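You operate a simulated robot arm through the tools that you are given. There is no shell and no other tool. Be economical: measure what you need, move in short steps, check, and stop when the job is done.

You run a simulated robot arm. Do the job below in one go: nothing can be reset, and whatever is moved stays where it is left.

JOB
Warm the green ring to its printed heat and slide it onto stub one.
Fine: hands clear till the green lamp, carry by the wooden grip, heater off, wait till the glow is gone.

Only the result counts: the job must be done as asked and must still hold three seconds after the hand-in. Knocking over, shifting, dropping, spilling or breaking anything else fails it.

ROBOT AND FRAMES
A 6-joint arm with a fingered hand on a trunk, on a base that drives. Base frame: it is fixed to the floor where the robot stands at the start and does not move with it; the origin is under the middle of the robot, x ahead of it, y to its left, z up. Readings come in mm, degrees, newtons and seconds.
With the tool pointing down near the work surface it reaches from about 240 to 500 mm from the robot's upright axis, wherever it stands. Its first joint turns from -166.0 to 166.0 degrees. Places, roughly: heater switch [400, 0, 900]; stub one [700, -800, 800]. Payload 2.3 kg.
The TCP is the grasp point between the finger pads, 22 mm short of the fingertips. In the tool frame z runs along the fingers and y along their closing line. Largest opening 112 mm; the body of the gripper starts 60 mm behind the TCP. The gripper is a hand of 3 fingers: y runs from the thumb to the fingers, the wrist lies at [0, 0, -218] in the tool frame.
Orientation is that of the tool frame in the base frame, as a unit quaternion [x, y, z, w]. With the fingers straight down and closing along the base's y, the tool's x points along the base's -x, its y along +y and its z along -z.

CONTROLS
- The arm moves only by the tool play_rows. Its argument "series" is a list that holds one entry, the list of rows, each a list of 6 numbers: the shift along the base's x, y, z in mm, then the turn, a rotation vector about the base's x, y, z in degrees. In form: [[[x, y, z, ax, ay, az], ...]]. A call has 1 to 20 rows; each row shifts and turns the commanded pose from where the row before left it. A row lasts 0.2 s, in which the tool goes at most 50 mm and 8.6 degrees; a call with a longer step from one row to the next is refused whole. A pose out of reach is approached as far as the arm can. The call stops where the force on the tool passes 40 N (or 10 N more than at its start, if that is more) or the arm is blocked; 0.2 s more then pass. In this call time passes only in rows, and 0.2 s behind the last. The reply holds the time, the measured pose of the TCP, the force on the tool along the base axes, the opening and the grip force, in the units named above and with some noise, with the torque about the TCP (base axes, N m) and any sound that the robot's microphone picked up.
- Cameras (640 x 400 px; columns grow to the right, rows downward): "scene" is now at [18, 107.1, 1561.8]; the picture's right is [-0.47, -0.88, 0.00], its down [-0.65, 0.34, -0.68] and it looks along [0.60, -0.32, -0.73] (base axes); focal length 266 px, centre (320, 200). "wrist" rides on the gripper at [66, 3, -81] in the tool frame; the picture's right is [-0.05, 1.00, 0.00], its down [-0.77, -0.04, -0.64] and it looks along [-0.64, -0.03, 0.77] (tool axes); focal length 275 px, centre (320, 200). There is no depth. A picture from a camera that has moved, and an enlarged one, comes with that camera's place and axes in the base frame and with its lens. The place of the scene camera against the robot may be out by one fixed shift of up to 18 mm in any direction.
- snapshot(camera): a new picture of that camera. The clock stands still meanwhile.
- raise_lower(by): slides the trunk up (or, below 0, down) by that many mm; the arm and the scene camera ride with it, the base frame stays. It gives what a move gives, with no picture.
- steer(legs): drives the robot by 1 to 6 legs, each [ahead, left, turn to the left] in mm, mm and degrees, along the robot's own axes; the way and the turn of a leg run together, so that a leg with both is an arc; at most 1500 mm and 180 degrees a leg. The arm and the cameras ride along, it lands a little off, and it stops where it bumps. It gives what a move gives.
- curl_fingers(finger1, finger2, thumb_bend): sets how far each is bent, from 0 (flat) to 1 (curled in); at 0.3 the hand is open as for a grip, at 0.7 the pads meet at the TCP. One left out holds its place. A second passes; each finger stops where it meets its share of the squeeze, and holds until it gets a number again. It is the only way to open and close the hand. It gives what a move gives, with no picture; readings hold the bend of each and the force on the fingers (four entries, about 0 where the hand has none), thumb and palm.
- aim_head(pan, tilt): turns the head with the scene camera to pan (to the left, within 155 degrees either way) and tilt (down, from -29 to 69), counted from straight ahead of the robot. It gives what a move gives.
- zoom(camera, box): a new picture of the part [left, top, right, bottom] of that camera's present view, enlarged. The clock stands still meanwhile.
- hand_in(): hands the job in; it is judged then, once.

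Go step by step. Nothing tells you exact positions but the pictures and the camera data: compare them with the known pose of the tool, close in by small moves and look again before you grip or let go. The budget is 120 turns and 90 pictures, counting those below and the enlarged ones. Unless the task says otherwise, let go and move clear before handing in, and close with one line.

The tools are called after "Call:" as name(argument=value, ...) on one line, values as JSON. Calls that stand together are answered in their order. play_rows: Moves the arm, as the interface text tells. Its arguments: {"type":"object","properties":{"series":{"type":"array","items":{"type":"array","items":{"type":"array","items":{"type":"number"}}}}},"required":["series"]} The other tools are called the same way: raise_lower (by) slides the trunk up or down; curl_fingers (finger1, finger2, thumb_bend) moves the fingers one by one; steer (legs) drives the base; aim_head (pan, tilt) turns the head that bears the scene camera; snapshot (camera) takes a picture; zoom (camera, box) takes an enlarged picture of a part of a camera's view; hand_in () hands the job in.

At the start:

```text
time: 0.0
ee_pos: [278.3, -80.2, 1220.7]
orientation: [0.0, 1.0, 0.002, 0.001]
contact_force: [-0.3, 0.2, -1.0]
moment: [0.03, -0.03, 0.0]
width: 111.7
gripper_force: 0.1
shape: jaw
bend: [0.3, 0.3, 0.3]
finger forces: [0.0, 0.0, 0.0, 0.0, 0.0, 0.1]
trunk travel left (down, up): [-475.0, 115.0]
robot x, y, heading: [-1.7, 1.2, 0.1]
head pan, tilt: [-27.8, 47.3]
```

scene: 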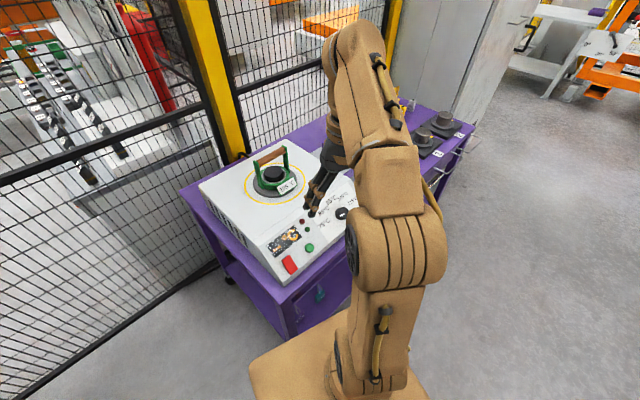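
wrist: 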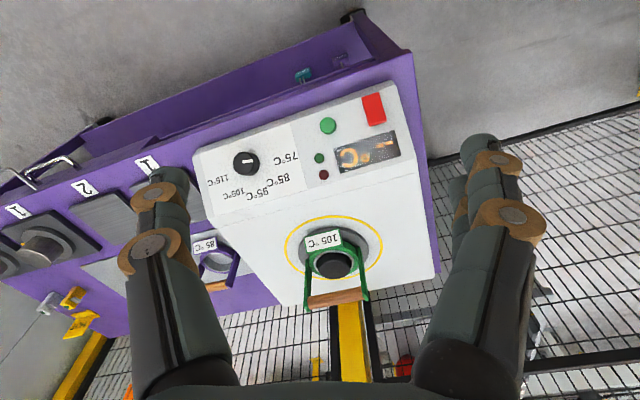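

The heater carries the green ring (tag 105 °C), with a dial, buttons, lamps and a display on the front. I'll look closer at the panel and at the stubs.

Call:
zoom(camera="wrist", box=[190, 70, 440, 226])

Call:
zoom(camera="wrist", box=[0, 130, 260, 340])

Call:
zoom(camera="scene", box=[190, 120, 370, 290])

```text
2.56 times, centred on (315, 148) of wrist
camera zoom: at [211.1, -77.4, 1302.3], right [0.05, 1.0, 0.0], down [0.77, -0.04, 0.64], along [0.64, -0.03, -0.77], focal length 705 px, centre (333, 333)
```

zoom: 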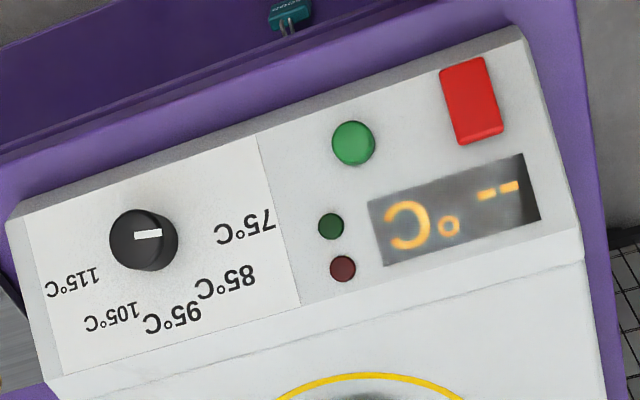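

```text
1.90 times, centred on (130, 235) of wrist
camera zoom: at [211.1, -77.4, 1302.3], right [0.05, 1.0, 0.0], down [0.77, -0.04, 0.64], along [0.64, -0.03, -0.77], focal length 524 px, centre (682, 133)
```

zoom: 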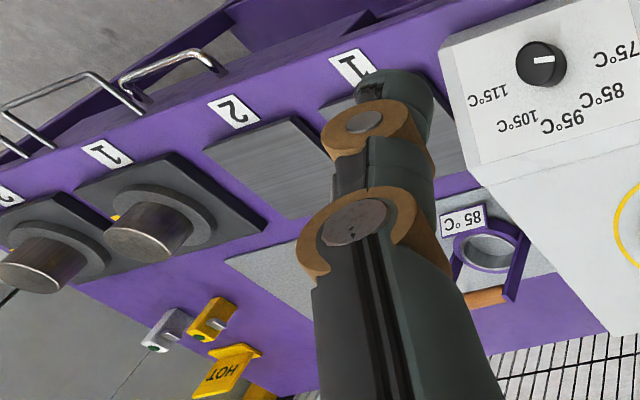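

```text
2.35 times, centred on (280, 205) of scene
camera zoom: at [18.0, 107.1, 1561.8], right [-0.47, -0.88, 0.0], down [-0.65, 0.34, -0.68], along [0.6, -0.32, -0.73], focal length 625 px, centre (414, 188)
```

zoom: 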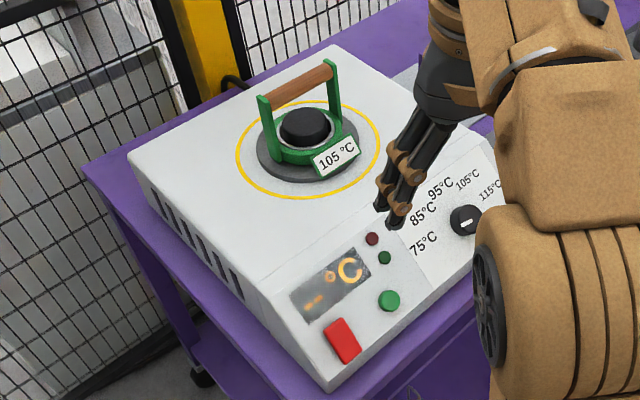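

The dial points at 75, the ring tag says 105 °C, and the red rocker and green button look like the switches. Next I look at the stub area.

Call:
aim_head(pan=-55, tilt=40)

Call:
snapshot(camera="scene")

Call:
zoom(camera="wrist", box=[280, 80, 420, 200])

```text
time: 0.9
ee_pos: [279.1, -80.7, 1220.0]
orientation: [0.001, 1.0, 0.001, 0.001]
contact_force: [-0.4, 0.5, -0.1]
moment: [0.0, -0.01, -0.01]
width: 112.1
gripper_force: 0.2
shape: jaw
bend: [0.3, 0.3, 0.3]
finger forces: [0.0, 0.0, 0.0, 0.1, 0.0, 0.0]
trunk travel left (down, up): [-475.0, 115.0]
robot x, y, heading: [-0.9, -4.7, 0.4]
head pan, tilt: [-55.0, 40.0]
```

```text
84 pictures are left
camera scene: at [-3.4, 74.5, 1572.3], right [-0.82, -0.57, 0.0], down [-0.37, 0.53, -0.77], along [0.44, -0.63, -0.64], focal length 266 px, centre (320, 200)
```

scene: 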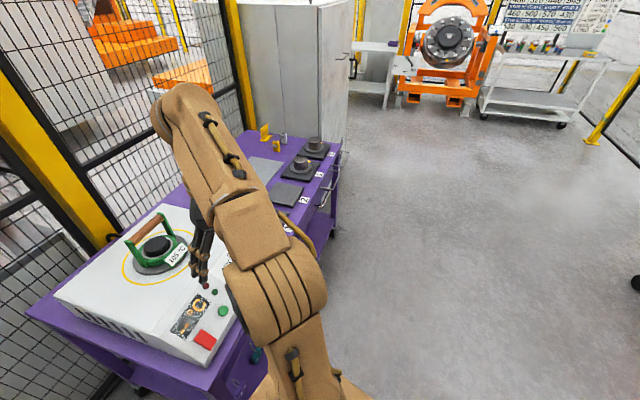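

```text
3.33 times, centred on (350, 140) of wrist
camera zoom: at [211.1, -77.4, 1302.2], right [0.05, 1.0, 0.0], down [0.77, -0.04, 0.64], along [0.64, -0.03, -0.77], focal length 918 px, centre (220, 400)
```

zoom: 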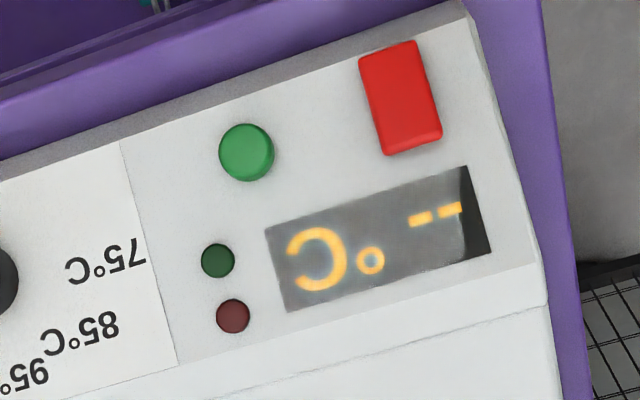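

Now I check the clearance between the base and the table before driving.

Call:
aim_head(pan=-22, tilt=69)

Call:
snapshot(camera="scene")

```text
time: 1.9
ee_pos: [278.0, -80.0, 1219.9]
orientation: [0.001, 1.0, 0.001, 0.001]
contact_force: [0.8, -0.1, 1.2]
moment: [-0.01, -0.02, -0.02]
width: 111.7
gripper_force: 0.1
shape: jaw
bend: [0.3, 0.3, 0.3]
finger forces: [0.0, 0.0, 0.1, 0.1, 0.0, 0.0]
trunk travel left (down, up): [-475.0, 115.0]
robot x, y, heading: [1.4, 0.4, -0.2]
head pan, tilt: [-22.0, 68.8]
```

```text
82 pictures are left
camera scene: at [-0.4, 123.1, 1536.2], right [-0.38, -0.93, 0.0], down [-0.86, 0.35, -0.36], along [0.34, -0.14, -0.93], focal length 266 px, centre (320, 200)
```

scene: 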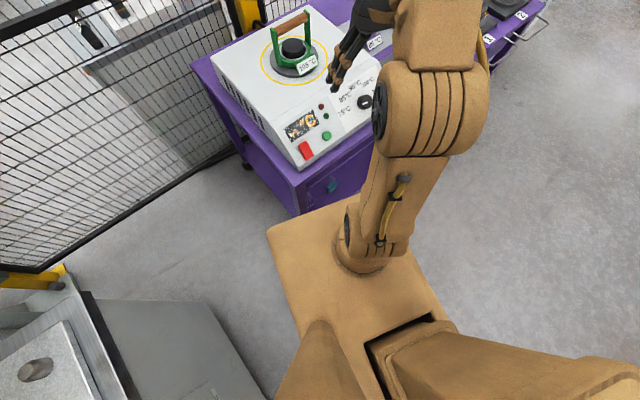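

The table faces about 22° to my left, so I turn to face it squarely and then look down again.

Call:
steer(legs=[[0, 0, 22]])

Call:
aim_head(pan=0, tilt=60)

Call:
snapshot(camera="scene")

Call:
snapshot(camera="wrist")

```text
time: 3.5
ee_pos: [288.9, 28.3, 1220.4]
orientation: [-0.189, 0.982, 0.002, 0.001]
contact_force: [0.5, -0.7, -0.9]
moment: [-0.04, -0.01, 0.02]
width: 111.8
gripper_force: 0.0
shape: jaw
bend: [0.3, 0.3, 0.3]
finger forces: [0.0, 0.0, 0.0, 0.0, 0.0, 0.1]
trunk travel left (down, up): [-475.0, 115.0]
robot x, y, heading: [-2.8, 4.0, 22.1]
head pan, tilt: [-22.0, 68.8]
```

```text
time: 4.3
ee_pos: [288.7, 27.8, 1220.1]
orientation: [-0.188, 0.982, 0.001, 0.0]
contact_force: [-0.2, -0.4, 0.2]
moment: [-0.04, 0.01, 0.0]
width: 112.2
gripper_force: 0.0
shape: jaw
bend: [0.3, 0.3, 0.3]
finger forces: [0.0, 0.1, 0.0, 0.0, 0.1, 0.1]
trunk travel left (down, up): [-475.0, 115.0]
robot x, y, heading: [0.3, -2.4, 21.8]
head pan, tilt: [0.0, 60.0]
```

```text
81 pictures are left
camera scene: at [-38.3, 136.4, 1545.5], right [0.37, -0.93, 0.0], down [-0.8, -0.32, -0.5], along [0.46, 0.19, -0.87], focal length 266 px, centre (320, 200)
```

scene: 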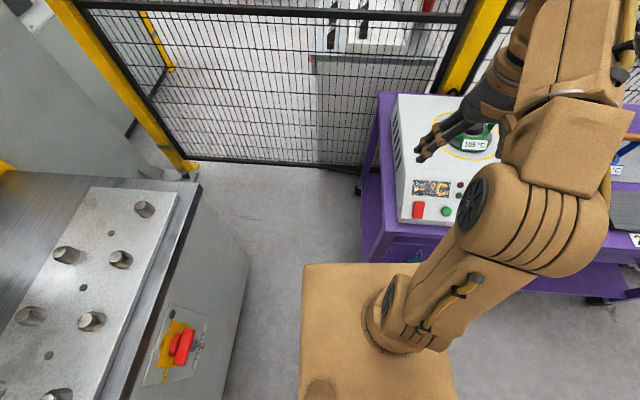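

```text
80 pictures are left
camera wrist: at [224.7, 6.7, 1302.3], right [-0.33, 0.95, 0.0], down [0.73, 0.25, 0.64], along [0.6, 0.21, -0.77], focal length 275 px, centre (320, 200)
```

wrist: 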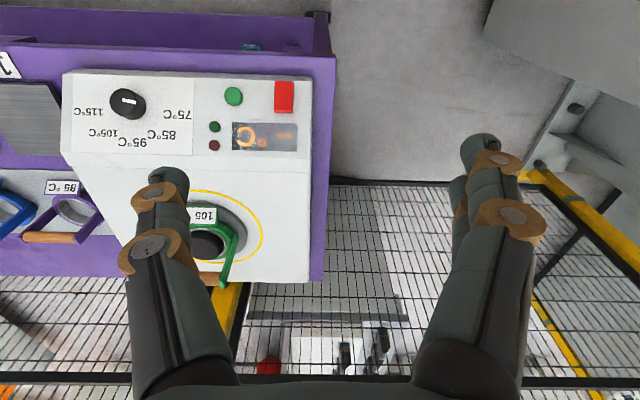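

I'm square to the table now. I slide right along it so the panel and the ring are in front of me.

Call:
steer(legs=[[0, -260, 0]])

Call:
snapshot(camera="scene")

Call:
snapshot(camera="wrist")

```text
time: 6.2
ee_pos: [384.4, -209.4, 1220.1]
orientation: [-0.192, 0.981, 0.001, 0.001]
contact_force: [-0.3, 0.1, -0.3]
moment: [0.01, 0.0, 0.0]
width: 111.7
gripper_force: 0.1
shape: jaw
bend: [0.3, 0.3, 0.3]
finger forces: [0.0, 0.1, 0.1, 0.0, 0.0, 0.0]
trunk travel left (down, up): [-475.0, 115.0]
robot x, y, heading: [97.6, -243.8, 22.2]
head pan, tilt: [0.0, 60.0]
```

```text
79 pictures are left
camera scene: at [57.7, -103.8, 1545.6], right [0.38, -0.93, 0.0], down [-0.8, -0.33, -0.5], along [0.46, 0.19, -0.87], focal length 266 px, centre (320, 200)
```

scene: 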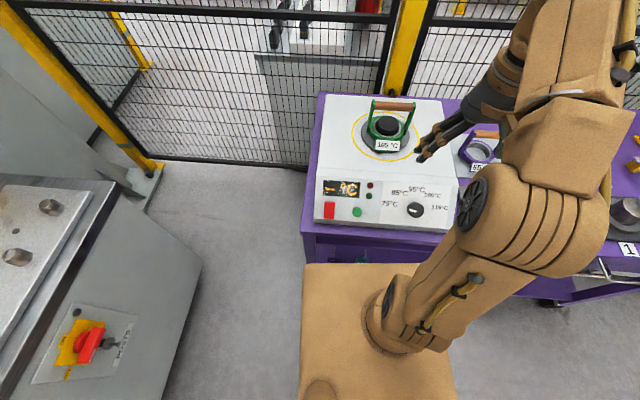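

```text
78 pictures are left
camera wrist: at [321.5, -231.4, 1302.2], right [-0.33, 0.94, 0.0], down [0.73, 0.26, 0.64], along [0.6, 0.21, -0.77], focal length 275 px, centre (320, 200)
```

wrist: 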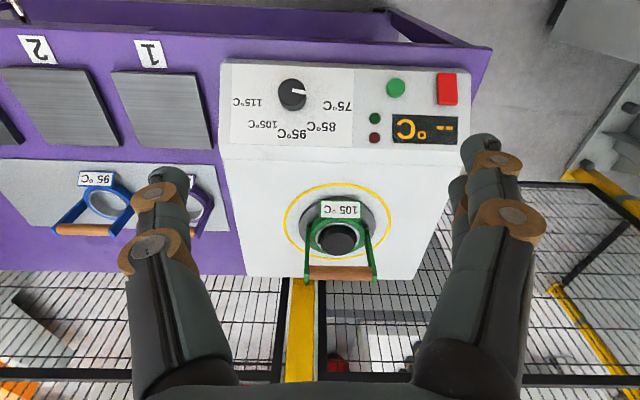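

Triangulated: knob ≈ (472, −225, 870), red rocker ≈ (387, 2, 856), ring ≈ (674, −72, 948). I move above the knob and look closer.

Call:
play_rows(series=[[[17.6, -3.2, -44, 0, 0, 0], [17.6, -3.2, -44, 0, 0, 0], [17.6, -3.2, -44, 0, 0, 0], [17.6, -3.2, -44, 0, 0, 0], [17.6, -3.2, -44, 0, 0, 0]]])

Call:
snapshot(camera="wrist")

Call:
snapshot(camera="scene")

```text
time: 7.4
ee_pos: [471.2, -225.3, 998.5]
orientation: [-0.191, 0.982, 0.001, 0.002]
contact_force: [-0.3, 0.6, 0.4]
moment: [0.01, 0.03, 0.0]
width: 111.5
gripper_force: 0.0
shape: jaw
bend: [0.3, 0.3, 0.3]
finger forces: [0.0, 0.1, 0.0, 0.0, 0.0, 0.0]
trunk travel left (down, up): [-475.0, 115.0]
robot x, y, heading: [97.1, -238.2, 22.2]
head pan, tilt: [0.0, 60.0]
```

```text
77 pictures are left
camera wrist: at [407.3, -248.2, 1080.6], right [-0.33, 0.94, 0.0], down [0.73, 0.25, 0.64], along [0.6, 0.21, -0.77], focal length 275 px, centre (320, 200)
```

wrist: 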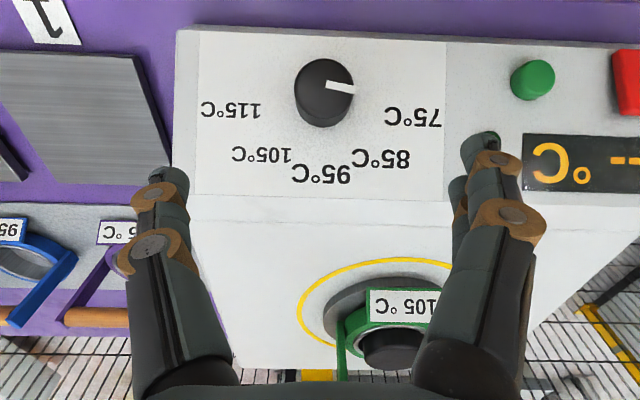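

```text
76 pictures are left
camera scene: at [58.5, -103.1, 1545.6], right [0.38, -0.93, 0.0], down [-0.8, -0.33, -0.5], along [0.46, 0.19, -0.87], focal length 266 px, centre (320, 200)
```

scene: 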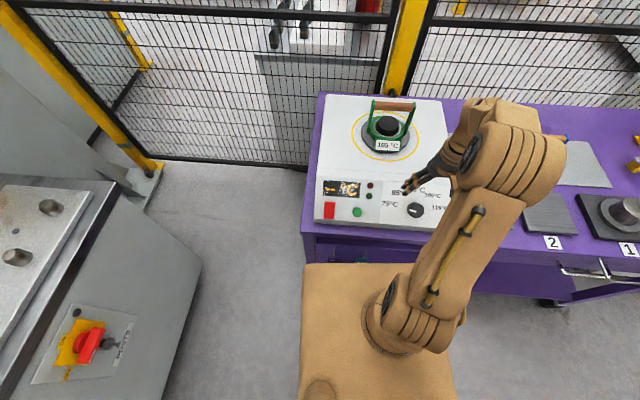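

I'm above the knob. I zoom in on the dial to fix the pointer angle and label angles.

Call:
zoom(camera="wrist", box=[190, 30, 450, 192])

```text
2.46 times, centred on (320, 111) of wrist
camera zoom: at [407.3, -248.2, 1080.6], right [-0.33, 0.94, 0.0], down [0.73, 0.25, 0.64], along [0.6, 0.21, -0.77], focal length 678 px, centre (320, 419)
```

zoom: 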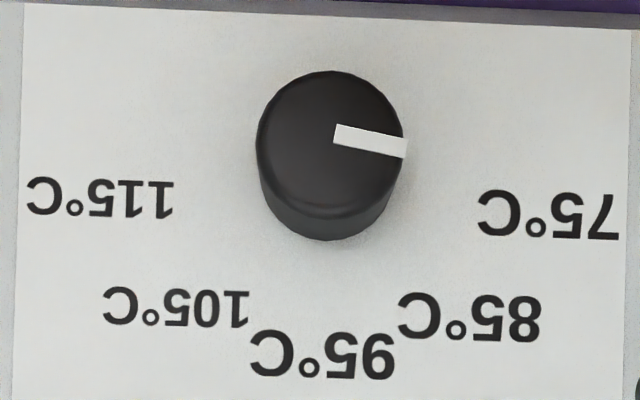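

Dial marks are about 40° apart, so 75→105 needs roughly 120° clockwise. I pre-turn the hand +60° and descend partly over the knob.

Call:
play_rows(series=[[[0, 0, -6, 0, 0, 7.5], [0, 0, -6, 0, 0, 7.5], [0, 0, -6, 0, 0, 7.5], [0, 0, -6, 0, 0, 7.5], [0, 0, -6, 0, 0, 7.5], [0, 0, -6, 0, 0, 7.5], [0, 0, -6, 0, 0, 7.5], [0, 0, -6, 0, 0, 7.5]]])

Call:
snapshot(camera="wrist")

```text
time: 9.2
ee_pos: [450.2, -175.7, 927.8]
orientation: [-0.654, 0.757, -0.011, -0.003]
contact_force: [0.3, -0.1, -0.5]
moment: [0.03, 0.01, 0.02]
width: 111.9
gripper_force: 0.1
shape: jaw
bend: [0.3, 0.3, 0.3]
finger forces: [0.0, 0.1, 0.0, 0.0, 0.1, 0.1]
out of reach, approached as far as the arm can: row 7, 8
trunk travel left (down, up): [-475.0, 115.0]
robot x, y, heading: [97.4, -238.8, 22.4]
head pan, tilt: [0.0, 60.0]
```

```text
74 pictures are left
camera wrist: at [435.5, -239.0, 1011.5], right [-0.98, 0.19, -0.01], down [0.14, 0.77, 0.62], along [0.13, 0.61, -0.78], focal length 275 px, centre (320, 200)
```

wrist: 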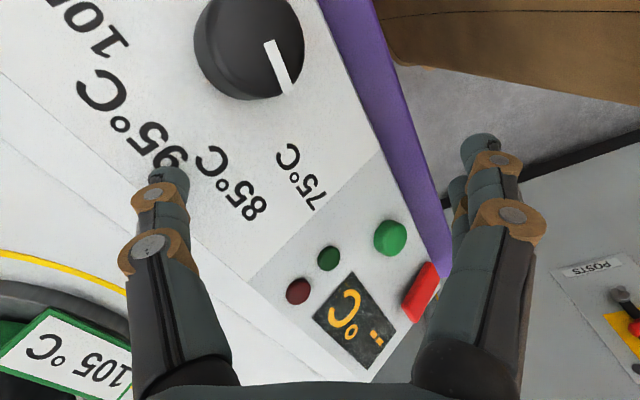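

The arm hit a joint limit near +50°. I back off the turn and check the pose.

Call:
play_rows(series=[[[0, 0, 10, 0, 0, -7.5], [0, 0, 10, 0, 0, -7.5], [0, 0, 10, 0, 0, -7.5]]])

```text
time: 10.0
ee_pos: [450.2, -176.6, 957.8]
orientation: [-0.496, 0.868, 0.001, 0.0]
contact_force: [-0.4, 0.6, -0.1]
moment: [0.03, -0.03, 0.01]
width: 111.8
gripper_force: 0.1
shape: jaw
bend: [0.3, 0.3, 0.3]
finger forces: [0.0, 0.0, 0.0, 0.0, 0.0, 0.0]
trunk travel left (down, up): [-475.0, 115.0]
robot x, y, heading: [98.9, -238.5, 22.0]
head pan, tilt: [0.0, 60.0]
```

Relative to the measured pose, then. I shift back over the knob.

Call:
play_rows(series=[[[8.4, -22.7, -10, 0, 0, 0], [8.4, -22.7, -10, 0, 0, 0]]])

Call:
snapshot(camera="wrist")

```text
time: 10.6
ee_pos: [467.3, -221.9, 939.7]
orientation: [-0.497, 0.868, 0.001, 0.0]
contact_force: [-0.3, -0.1, -0.1]
moment: [-0.03, 0.0, 0.0]
width: 112.1
gripper_force: 0.0
shape: jaw
bend: [0.3, 0.3, 0.3]
finger forces: [0.0, 0.0, 0.0, 0.1, 0.0, 0.0]
trunk travel left (down, up): [-475.0, 115.0]
robot x, y, heading: [95.9, -236.3, 22.0]
head pan, tilt: [0.0, 60.0]
```

```text
73 pictures are left
camera wrist: at [430.6, -276.6, 1021.1], right [-0.84, 0.55, 0.0], down [0.42, 0.65, 0.64], along [0.35, 0.53, -0.77], focal length 275 px, centre (320, 200)
```

wrist: 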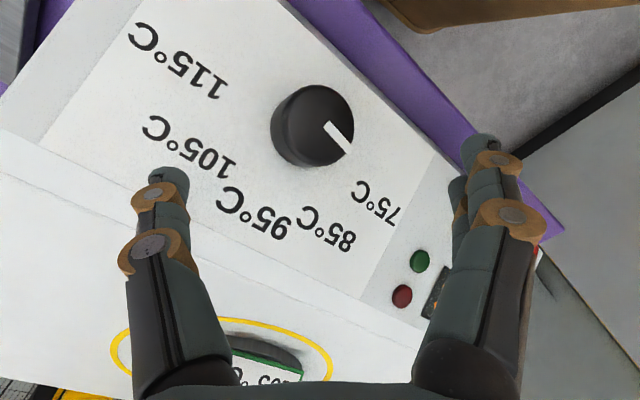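

The knob is under the TCP at about (467, −222). I descend a bit more and look again to settle its height.

Call:
play_rows(series=[[[0, 0, -20, 0, 0, 0], [0, 0, -20, 0, 0, 0]]])

Call:
snapshot(camera="wrist")

Call:
zoom(camera="scene", box=[310, 90, 510, 240])

```text
time: 11.1
ee_pos: [465.8, -222.0, 916.0]
orientation: [-0.494, 0.87, 0.001, 0.001]
contact_force: [-10.1, -0.9, 14.1]
moment: [-0.5, -0.71, -0.46]
width: 112.0
gripper_force: 0.0
shape: jaw
bend: [0.3, 0.3, 0.3]
finger forces: [0.0, 0.0, 0.0, 0.1, 17.5, 0.0]
trunk travel left (down, up): [-475.0, 115.0]
robot x, y, heading: [97.3, -239.9, 22.4]
head pan, tilt: [0.0, 60.0]
stopped in row 2: the force on the tool passed its limit at 54 N (the readings are from after the stop); the commanded pose is now the measured one
```

```text
72 pictures are left
camera wrist: at [427.7, -277.5, 998.5], right [-0.83, 0.55, 0.0], down [0.43, 0.64, 0.64], along [0.35, 0.53, -0.77], focal length 275 px, centre (320, 200)
```

wrist: 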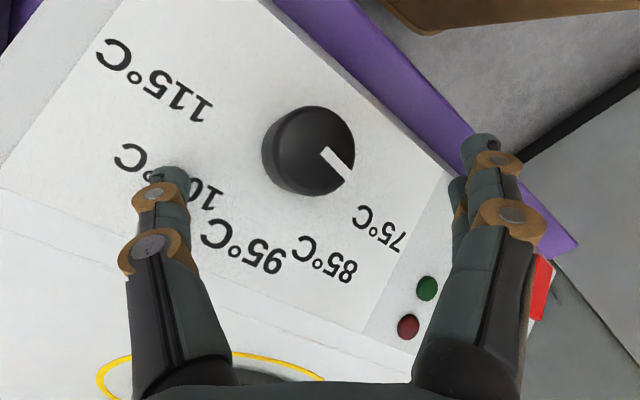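

```text
2.67 times, centred on (410, 165) of scene
camera zoom: at [55.7, -103.0, 1545.7], right [0.38, -0.93, 0.0], down [-0.8, -0.33, -0.5], along [0.46, 0.19, -0.87], focal length 708 px, centre (80, 293)
```

zoom: 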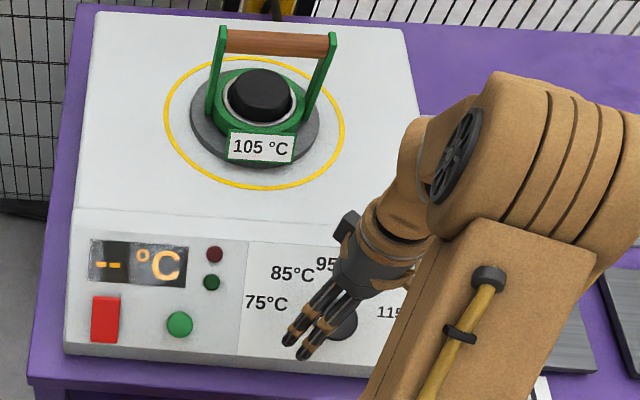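

The thumb touched the panel (z≈894 there), so the panel is higher than I thought and slopes toward me. I zoom here for a clean stereo pair with the earlier zoom.

Call:
zoom(camera="wrist", box=[80, 0, 400, 200])

Call:
zoom(camera="wrist", box=[180, 90, 440, 290])

Call:
play_rows(series=[[[0, 0, 30, 0, 0, -8], [0, 0, 30, 0, 0, -8], [0, 0, 20, 0, 0, -8], [0, 0, 20, 0, 0, -8]]])

Call:
zoom(camera="wrist", box=[160, 20, 480, 220])

```text
2.00 times, centred on (240, 100) of wrist
camera zoom: at [427.7, -277.5, 998.5], right [-0.83, 0.55, 0.0], down [0.43, 0.64, 0.64], along [0.35, 0.53, -0.77], focal length 551 px, centre (480, 400)
```

zoom: 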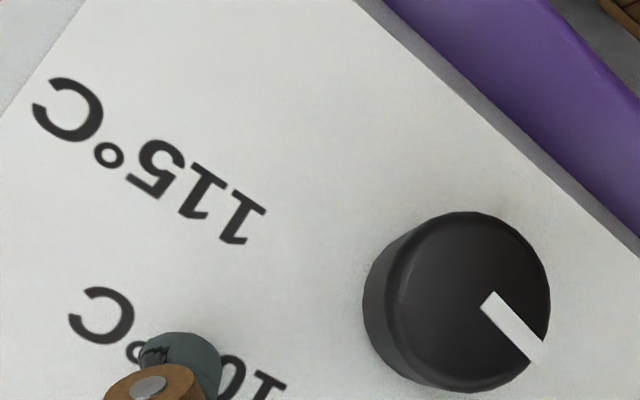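

```text
2.00 times, centred on (310, 190) of wrist
camera zoom: at [427.7, -277.5, 998.5], right [-0.83, 0.55, 0.0], down [0.43, 0.64, 0.64], along [0.35, 0.53, -0.77], focal length 551 px, centre (340, 220)
```

zoom: 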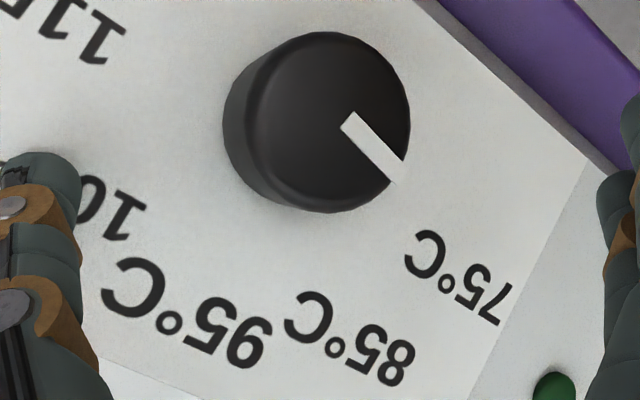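

```text
time: 12.1
ee_pos: [466.8, -223.0, 1015.4]
orientation: [-0.235, 0.972, 0.0, 0.0]
contact_force: [0.4, 0.4, -0.3]
moment: [0.0, 0.01, -0.03]
width: 111.9
gripper_force: 0.0
shape: jaw
bend: [0.3, 0.3, 0.3]
finger forces: [0.1, 0.0, 0.1, 0.0, 0.0, 0.0]
trunk travel left (down, up): [-475.0, 115.0]
robot x, y, heading: [95.2, -239.9, 22.3]
head pan, tilt: [0.0, 60.0]
```

```text
2.00 times, centred on (320, 120) of wrist
camera zoom: at [405.1, -250.3, 1096.7], right [-0.42, 0.91, 0.0], down [0.7, 0.32, 0.64], along [0.58, 0.27, -0.77], focal length 551 px, centre (320, 360)
```

zoom: 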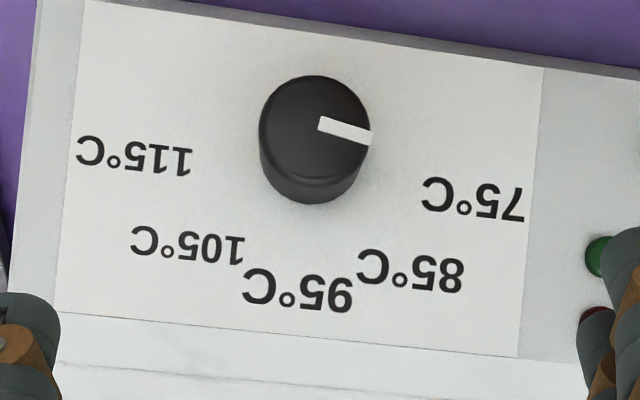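

Stereo gives a panel sloped about 42° toward me: knob top ≈ (465, −225, 884), normal ≈ (−0.62, −0.25, 0.74). I tilt the hand to line up with the knob's axis at a standoff.

Call:
play_rows(series=[[[-12.6, -5.3, -11.4, 3.16, -7.78, 0], [-12.6, -5.3, -11.4, 3.16, -7.78, 0], [-12.6, -5.3, -11.4, 3.16, -7.78, 0], [-12.6, -5.3, -11.4, 3.16, -7.78, 0], [-12.6, -5.3, -11.4, 3.16, -7.78, 0]]])

Call:
snapshot(camera="wrist")

```text
time: 13.3
ee_pos: [427.5, -172.8, 1075.8]
orientation: [-0.22, 0.909, 0.051, 0.352]
contact_force: [0.0, -0.4, -0.1]
moment: [-0.03, 0.03, 0.0]
width: 111.8
gripper_force: 0.2
shape: jaw
bend: [0.3, 0.3, 0.3]
finger forces: [0.0, 0.0, 0.0, 0.1, 0.0, 0.1]
out of reach, approached as far as the arm can: row 3, 4, 5
trunk travel left (down, up): [-475.0, 115.0]
robot x, y, heading: [98.9, -236.8, 22.3]
head pan, tilt: [0.0, 60.0]
```

```text
67 pictures are left
camera wrist: at [331.6, -213.9, 1093.8], right [-0.4, 0.91, -0.03], down [0.13, 0.09, 0.99], along [0.91, 0.39, -0.15], focal length 275 px, centre (320, 200)
```

wrist: 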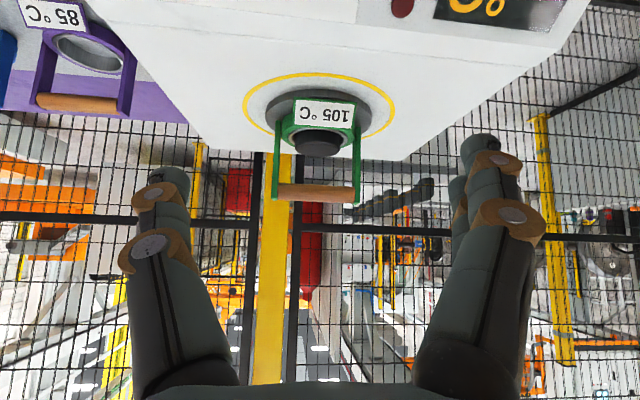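

The wrist gets too close to the robot's axis; I need to back the base off. First I look behind.

Call:
aim_head(pan=150, tilt=40)

Call:
snapshot(camera="scene")

Call:
aim_head(pan=-150, tilt=40)

Call:
snapshot(camera="scene")

Call:
aim_head(pan=0, tilt=60)

```text
time: 15.6
ee_pos: [426.8, -173.0, 1076.4]
orientation: [-0.219, 0.909, 0.05, 0.351]
contact_force: [-0.5, 0.4, -0.9]
moment: [-0.05, 0.01, 0.01]
width: 111.9
gripper_force: 0.1
shape: jaw
bend: [0.3, 0.3, 0.3]
finger forces: [0.0, 0.1, 0.0, 0.0, 0.0, 0.1]
trunk travel left (down, up): [-475.0, 115.0]
robot x, y, heading: [97.5, -237.6, 22.1]
head pan, tilt: [150.0, 40.0]
```

```text
66 pictures are left
camera scene: at [-88.6, -116.6, 1572.3], right [0.14, 0.99, 0.0], down [0.64, -0.09, -0.77], along [-0.76, 0.1, -0.64], focal length 266 px, centre (320, 200)
```

scene: 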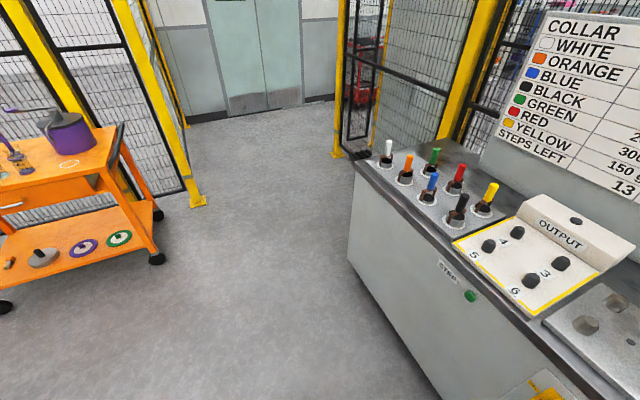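

```text
time: 19.7
ee_pos: [425.8, -173.3, 1076.0]
orientation: [-0.219, 0.909, 0.05, 0.35]
contact_force: [0.8, 0.1, 0.3]
moment: [-0.01, 0.01, 0.02]
width: 112.1
gripper_force: 0.0
shape: jaw
bend: [0.3, 0.3, 0.3]
finger forces: [0.0, 0.0, 0.1, 0.0, 0.1, 0.1]
trunk travel left (down, up): [-475.0, 115.0]
robot x, y, heading: [95.8, -238.6, 22.4]
head pan, tilt: [-150.0, 40.0]
```

```text
65 pictures are left
camera scene: at [-56.4, -195.4, 1572.3], right [-0.79, 0.61, 0.0], down [0.39, 0.51, -0.77], along [-0.47, -0.61, -0.64], focal length 266 px, centre (320, 200)
```

scene: 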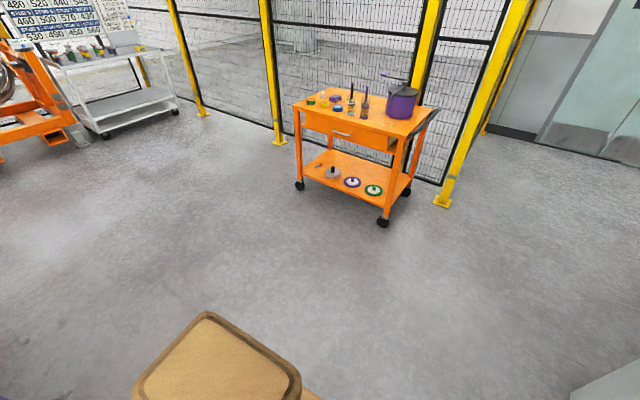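

```text
time: 22.1
ee_pos: [426.7, -172.2, 1076.8]
orientation: [-0.219, 0.909, 0.05, 0.351]
contact_force: [-0.5, -0.5, -0.1]
moment: [0.02, 0.0, -0.02]
width: 112.0
gripper_force: 0.0
shape: jaw
bend: [0.3, 0.3, 0.3]
finger forces: [0.1, 0.0, 0.1, 0.0, 0.0, 0.1]
trunk travel left (down, up): [-475.0, 115.0]
robot x, y, heading: [97.5, -238.8, 22.2]
head pan, tilt: [0.0, 60.0]
```

Clear behind. I back off 150 mm.

Call:
steer(legs=[[-150, 0, 0]])

```text
time: 23.4
ee_pos: [287.5, -229.4, 1077.6]
orientation: [-0.219, 0.909, 0.05, 0.352]
contact_force: [0.1, -0.4, -0.2]
moment: [-0.03, 0.01, 0.03]
width: 111.8
gripper_force: 0.1
shape: jaw
bend: [0.3, 0.3, 0.3]
finger forces: [0.0, 0.1, 0.0, 0.0, 0.1, 0.0]
trunk travel left (down, up): [-475.0, 115.0]
robot x, y, heading: [-42.8, -294.7, 22.2]
head pan, tilt: [0.0, 60.0]
```

Now I approach a standoff 80 mm off the knob along its axis, pre-turning the hand +32° about that axis.

Call:
play_rows(series=[[[25.7, -3.2, -26.8, 0, 0, 0], [25.7, -3.2, -26.8, -4.96, -2, 5.94], [25.7, -3.2, -26.8, -4.96, -2, 5.94], [25.7, -3.2, -26.8, -4.96, -2, 5.94], [25.7, -3.2, -26.8, -4.96, -2, 5.94]]])

Call:
snapshot(camera="wrist")

Call:
snapshot(camera="scene")

```text
time: 24.6
ee_pos: [434.9, -166.6, 1045.7]
orientation: [-0.46, 0.816, -0.055, 0.346]
contact_force: [0.5, -1.0, 0.2]
moment: [0.0, 0.01, 0.02]
width: 111.8
gripper_force: 0.1
shape: jaw
bend: [0.3, 0.3, 0.3]
finger forces: [0.0, 0.0, 0.0, 0.0, 0.0, 0.1]
out of reach, approached as far as the arm can: row 1, 2, 3, 4, 5
trunk travel left (down, up): [-475.0, 115.0]
robot x, y, heading: [-43.0, -294.1, 22.0]
head pan, tilt: [0.0, 60.0]
```

```text
64 pictures are left
camera wrist: at [360.5, -235.5, 1071.9], right [-0.7, 0.61, -0.38], down [-0.11, 0.44, 0.89], along [0.71, 0.66, -0.24], focal length 275 px, centre (320, 200)
```

wrist: 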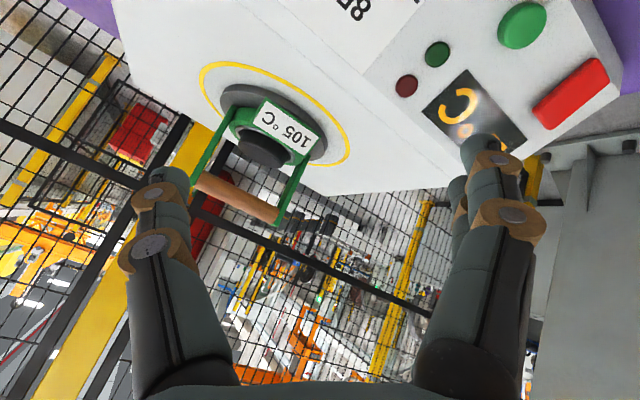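

```text
63 pictures are left
camera scene: at [-80.3, -159.2, 1545.6], right [0.38, -0.93, 0.0], down [-0.8, -0.33, -0.5], along [0.46, 0.19, -0.87], focal length 266 px, centre (320, 200)
```

scene: 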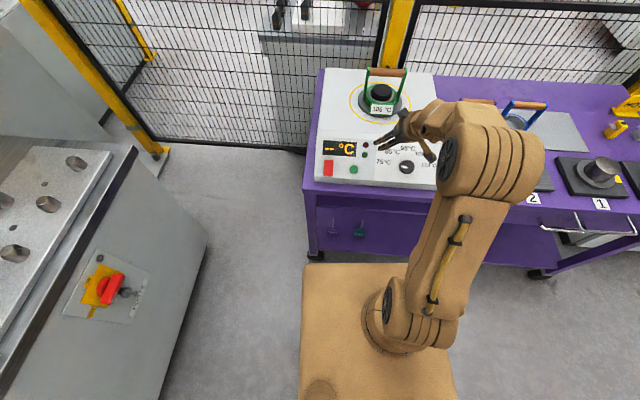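

That pose isn't reachable with the extra twist. I undo the twist while moving to the standoff point.

Call:
play_rows(series=[[[-4.7, -19.5, -18, 4.96, 2, -5.94], [-4.7, -19.5, -18, 4.96, 2, -5.94], [-4.7, -19.5, -18, 4.96, 2, -5.94], [-4.7, -19.5, -18, 4.96, 2, -5.94]]])

```text
time: 25.6
ee_pos: [443.5, -205.8, 1030.8]
orientation: [-0.218, 0.91, 0.05, 0.348]
contact_force: [-0.4, 0.3, -0.7]
moment: [0.02, -0.05, 0.0]
width: 111.9
gripper_force: 0.0
shape: jaw
bend: [0.3, 0.3, 0.3]
finger forces: [0.0, 0.0, 0.0, 0.0, 0.1, 0.0]
out of reach, approached as far as the arm can: row 1, 2, 3, 4
trunk travel left (down, up): [-475.0, 115.0]
robot x, y, heading: [-42.9, -294.1, 22.4]
head pan, tilt: [0.0, 60.0]
```

The limit looks like wrist pitch: the arm needs a lower shoulder and more stand-back. I back 80 mm more and lower the trunk 120 mm.

Call:
steer(legs=[[-80, 0, 0]])

Call:
raise_lower(by=-120)

Call:
snapshot(camera="wrist")

Call:
snapshot(camera="scene")

```text
time: 26.7
ee_pos: [368.2, -236.7, 1030.6]
orientation: [-0.219, 0.91, 0.049, 0.35]
contact_force: [-0.2, 0.6, -0.7]
moment: [0.0, -0.02, 0.01]
width: 111.9
gripper_force: 0.0
shape: jaw
bend: [0.3, 0.3, 0.3]
finger forces: [0.1, 0.0, 0.0, 0.0, 0.0, 0.0]
trunk travel left (down, up): [-475.0, 115.0]
robot x, y, heading: [-112.7, -327.9, 22.2]
head pan, tilt: [0.0, 60.0]
```

```text
time: 28.2
ee_pos: [370.0, -236.2, 910.7]
orientation: [-0.218, 0.91, 0.048, 0.349]
contact_force: [0.0, -0.5, -0.5]
moment: [0.0, -0.02, 0.04]
width: 111.8
gripper_force: 0.0
shape: jaw
bend: [0.3, 0.3, 0.3]
finger forces: [0.1, 0.0, 0.1, 0.0, 0.0, 0.1]
trunk travel left (down, up): [-355.0, 235.0]
robot x, y, heading: [-111.7, -326.2, 22.1]
head pan, tilt: [0.0, 60.0]
```

```text
62 pictures are left
camera wrist: at [274.1, -277.2, 928.9], right [-0.4, 0.92, -0.03], down [0.14, 0.09, 0.99], along [0.91, 0.39, -0.16], focal length 275 px, centre (320, 200)
```

wrist: 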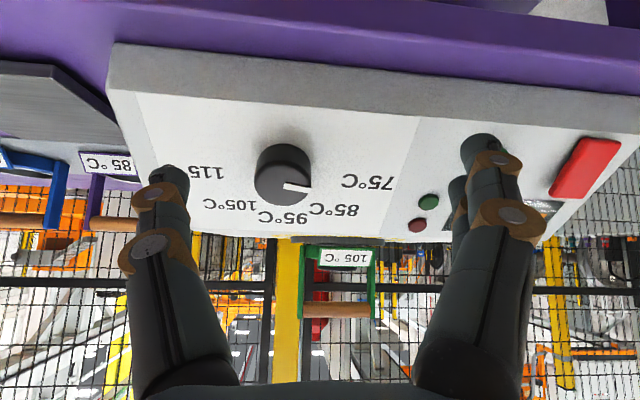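

```text
61 pictures are left
camera scene: at [-154.8, -189.6, 1425.6], right [0.38, -0.93, 0.0], down [-0.8, -0.33, -0.5], along [0.46, 0.19, -0.87], focal length 266 px, centre (320, 200)
```

scene: 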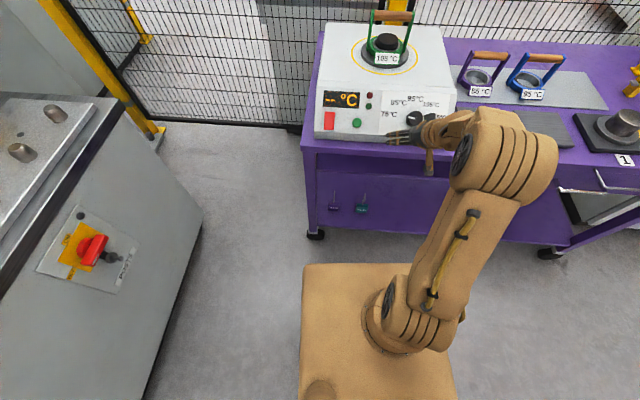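

Good view now: the hand faces the panel. I shift onto the knob's axis line at ~80 mm standoff.

Call:
play_rows(series=[[[22.3, -4.5, 16.9, 0, 0, 0], [22.3, -4.5, 16.9, 0, 0, 0]]])

Call:
snapshot(camera="wrist")

```text
time: 28.8
ee_pos: [413.5, -242.2, 942.6]
orientation: [-0.22, 0.91, 0.049, 0.347]
contact_force: [0.0, 0.0, -0.1]
moment: [-0.02, -0.01, 0.02]
width: 111.8
gripper_force: 0.1
shape: jaw
bend: [0.3, 0.3, 0.3]
finger forces: [0.0, 0.0, 0.0, 0.1, 0.0, 0.1]
trunk travel left (down, up): [-355.0, 235.0]
robot x, y, heading: [-115.0, -328.1, 22.1]
head pan, tilt: [0.0, 60.0]
```

```text
60 pictures are left
camera wrist: at [317.9, -283.4, 960.9], right [-0.4, 0.92, -0.03], down [0.14, 0.09, 0.99], along [0.91, 0.39, -0.16], focal length 275 px, centre (320, 200)
```

wrist: 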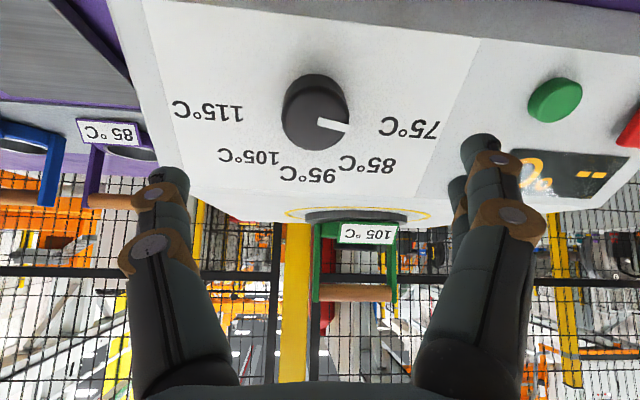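

On axis. I advance 55 mm along it, adding the last 3° of tilt, and look.

Call:
play_rows(series=[[[12, 4.1, -13.4, 1.1, -2.8, 0], [12, 4.1, -13.4, 0, 0, 0], [12, 4.1, -13.4, 0, 0, 0]]])

Call:
snapshot(camera="wrist")

```text
time: 29.6
ee_pos: [448.7, -230.3, 902.8]
orientation: [-0.217, 0.901, 0.053, 0.372]
contact_force: [-0.5, -0.2, 0.1]
moment: [0.01, -0.02, 0.0]
width: 111.8
gripper_force: 0.1
shape: jaw
bend: [0.3, 0.3, 0.3]
finger forces: [0.0, 0.1, 0.0, 0.0, 0.0, 0.1]
trunk travel left (down, up): [-355.0, 235.0]
robot x, y, heading: [-114.2, -326.4, 21.9]
head pan, tilt: [0.0, 60.0]
```

```text
59 pictures are left
camera wrist: at [353.5, -272.7, 916.3], right [-0.4, 0.92, -0.03], down [0.09, 0.08, 0.99], along [0.91, 0.39, -0.11], focal length 275 px, centre (320, 200)
```

wrist: 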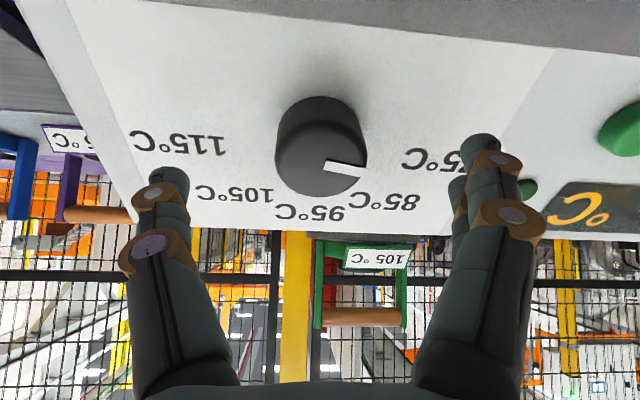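

Alignment is within a millimetre. I advance the last 23 mm and close gently on the knob.

Call:
play_rows(series=[[[7.4, 3, -8.3, 0, 0, 0], [7.4, 3, -8.3, 0, 0, 0]]])

Call:
curl_fingers(finger1=0.54, finger2=0.54, thumb_bend=0.54)

Call:
snapshot(camera="wrist")

```text
time: 30.2
ee_pos: [466.2, -225.3, 886.9]
orientation: [-0.217, 0.901, 0.053, 0.372]
contact_force: [-0.4, 0.2, 0.3]
moment: [0.02, -0.02, -0.01]
width: 111.9
gripper_force: 0.1
shape: jaw
bend: [0.3, 0.3, 0.3]
finger forces: [0.0, 0.0, 0.0, 0.0, 0.0, 0.0]
trunk travel left (down, up): [-355.0, 235.0]
robot x, y, heading: [-113.4, -326.1, 22.4]
head pan, tilt: [0.0, 60.0]
```

```text
time: 31.2
ee_pos: [462.6, -226.8, 889.8]
orientation: [-0.217, 0.9, 0.053, 0.375]
contact_force: [-7.4, -4.5, 13.8]
moment: [-0.55, -0.29, -0.39]
width: 51.7
gripper_force: 7.8
shape: fingers
bend: [0.54, 0.54, 0.52]
finger forces: [0.1, 0.1, 0.0, 0.0, 15.3, 0.0]
trunk travel left (down, up): [-355.0, 235.0]
robot x, y, heading: [-113.8, -327.4, 22.3]
head pan, tilt: [0.0, 60.0]
```

```text
58 pictures are left
camera wrist: at [366.3, -267.7, 901.8], right [-0.4, 0.92, -0.04], down [0.08, 0.07, 0.99], along [0.91, 0.39, -0.11], focal length 275 px, centre (320, 200)
```

wrist: 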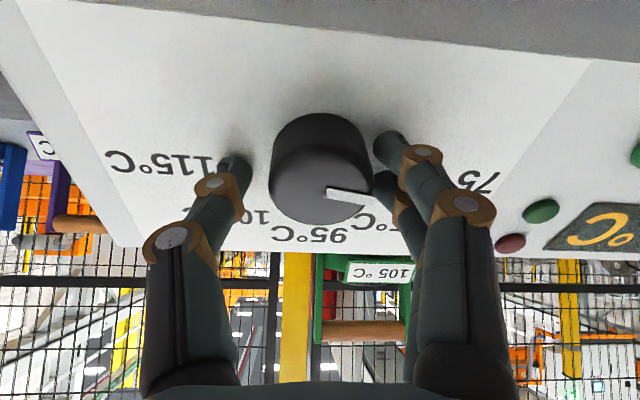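

The thumb tip presses on the panel. I back out 5 mm along the axis, then close more.

Call:
play_rows(series=[[[-3.2, -1.3, 3.6, 0, 0, 0]]])

Call:
curl_fingers(finger1=0.62, finger2=0.62, thumb_bend=0.62)

Call:
snapshot(camera="wrist")

```text
time: 31.6
ee_pos: [461.4, -226.0, 888.2]
orientation: [-0.218, 0.901, 0.053, 0.371]
contact_force: [0.8, -0.1, -0.5]
moment: [0.01, 0.01, -0.03]
width: 44.5
gripper_force: 0.0
shape: fingers
bend: [0.54, 0.54, 0.54]
finger forces: [0.1, 0.0, 0.0, 0.1, 0.0, 0.0]
trunk travel left (down, up): [-355.0, 235.0]
robot x, y, heading: [-115.9, -328.0, 22.2]
head pan, tilt: [0.0, 60.0]
```

```text
time: 32.6
ee_pos: [462.3, -226.7, 890.5]
orientation: [-0.217, 0.901, 0.053, 0.372]
contact_force: [-2.1, 0.8, -5.2]
moment: [-0.04, 0.05, 0.07]
width: 36.6
gripper_force: 5.4
shape: fingers
bend: [0.57, 0.58, 0.59]
finger forces: [4.1, 2.5, 0.1, 0.1, 4.6, 0.0]
trunk travel left (down, up): [-355.0, 235.0]
robot x, y, heading: [-115.9, -327.7, 22.1]
head pan, tilt: [0.0, 60.0]
```

```text
57 pictures are left
camera wrist: at [366.1, -267.9, 903.5], right [-0.4, 0.92, -0.03], down [0.09, 0.08, 0.99], along [0.91, 0.39, -0.11], focal length 275 px, centre (320, 200)
```

wrist: 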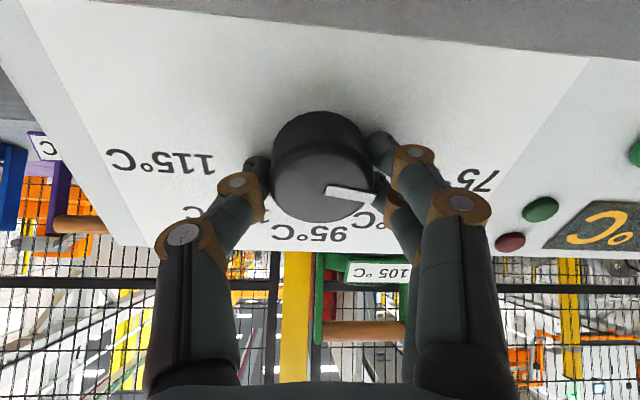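

Gripped (≈5 N, 36 mm). I turn 40° clockwise about the knob's axis and check.

Call:
play_rows(series=[[[0, 0, 0, 5.18, 2.06, -5.74], [0, 0, 0, 5.18, 2.06, -5.74], [0, 0, 0, 5.18, 2.06, -5.74], [0, 0, 0, 5.18, 2.06, -5.74], [0, 0, 0, 5.18, 2.06, -5.74]]])

Call:
snapshot(camera="wrist")

```text
time: 33.8
ee_pos: [462.7, -227.9, 891.7]
orientation: [0.105, 0.921, 0.178, 0.331]
contact_force: [-2.2, -0.5, -5.0]
moment: [-0.05, 0.1, -0.03]
width: 36.8
gripper_force: 6.1
shape: fingers
bend: [0.57, 0.58, 0.59]
finger forces: [3.3, 1.8, 0.0, 0.0, 6.5, 0.1]
trunk travel left (down, up): [-355.0, 235.0]
robot x, y, heading: [-112.1, -325.2, 22.5]
head pan, tilt: [0.0, 60.0]
```

```text
56 pictures are left
camera wrist: at [359.5, -224.9, 913.6], right [0.11, 0.9, 0.42], down [0.17, -0.44, 0.88], along [0.98, -0.03, -0.2], focal length 275 px, centre (320, 200)
```

wrist: 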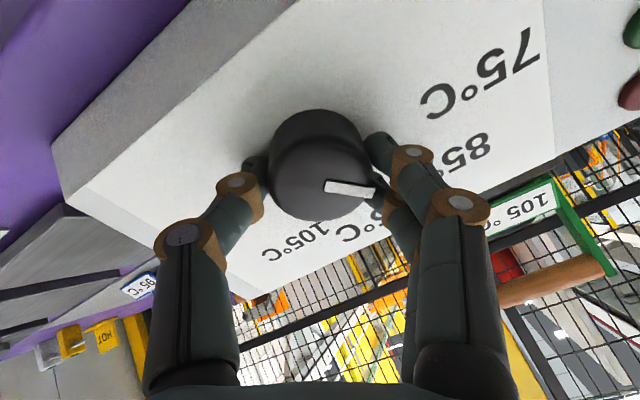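

The knob follows. I continue another 64°.

Call:
play_rows(series=[[[0, 0, 0, 5.18, 2.06, -5.74], [0, 0, 0, 5.18, 2.06, -5.74], [0, 0, 0, 5.18, 2.06, -5.74], [0, 0, 0, 5.18, 2.06, -5.74], [0, 0, 0, 5.18, 2.06, -5.74], [0, 0, 0, 5.18, 2.06, -5.74], [0, 0, 0, 5.18, 2.06, -5.74], [0, 0, 0, 5.18, 2.06, -5.74]]])

Call:
snapshot(camera="wrist")

Call:
zoom(camera="scene", box=[310, 70, 470, 170])

```text
time: 35.6
ee_pos: [462.8, -228.8, 890.3]
orientation: [0.578, 0.725, 0.325, 0.186]
contact_force: [-0.4, -3.5, -3.4]
moment: [-0.12, 0.05, -0.02]
width: 36.8
gripper_force: 6.0
shape: fingers
bend: [0.58, 0.59, 0.58]
finger forces: [2.2, 2.4, 0.0, 0.0, 7.2, 0.0]
trunk travel left (down, up): [-355.0, 235.0]
robot x, y, heading: [-112.8, -321.7, 22.2]
head pan, tilt: [0.0, 60.0]
```

```text
55 pictures are left
camera wrist: at [393.8, -186.1, 958.8], right [0.73, 0.08, 0.68], down [-0.23, -0.91, 0.35], along [0.65, -0.41, -0.64], focal length 275 px, centre (320, 200)
```

wrist: 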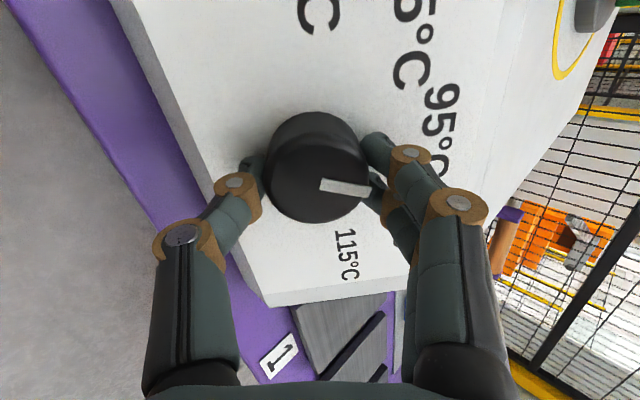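

```text
4.00 times, centred on (390, 120) of scene
camera zoom: at [-154.3, -190.3, 1425.6], right [0.38, -0.93, 0.0], down [-0.8, -0.33, -0.5], along [0.46, 0.19, -0.87], focal length 1062 px, centre (40, 520)
```

zoom: 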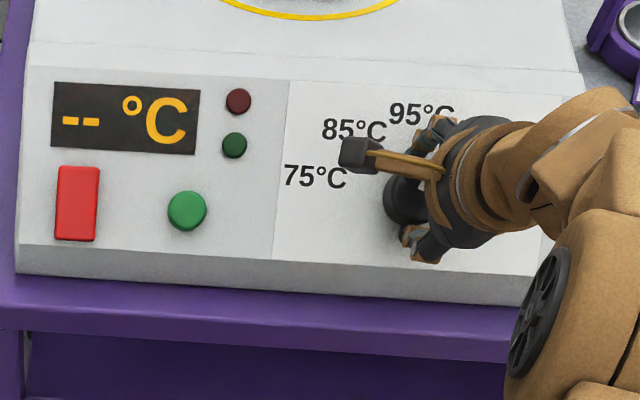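

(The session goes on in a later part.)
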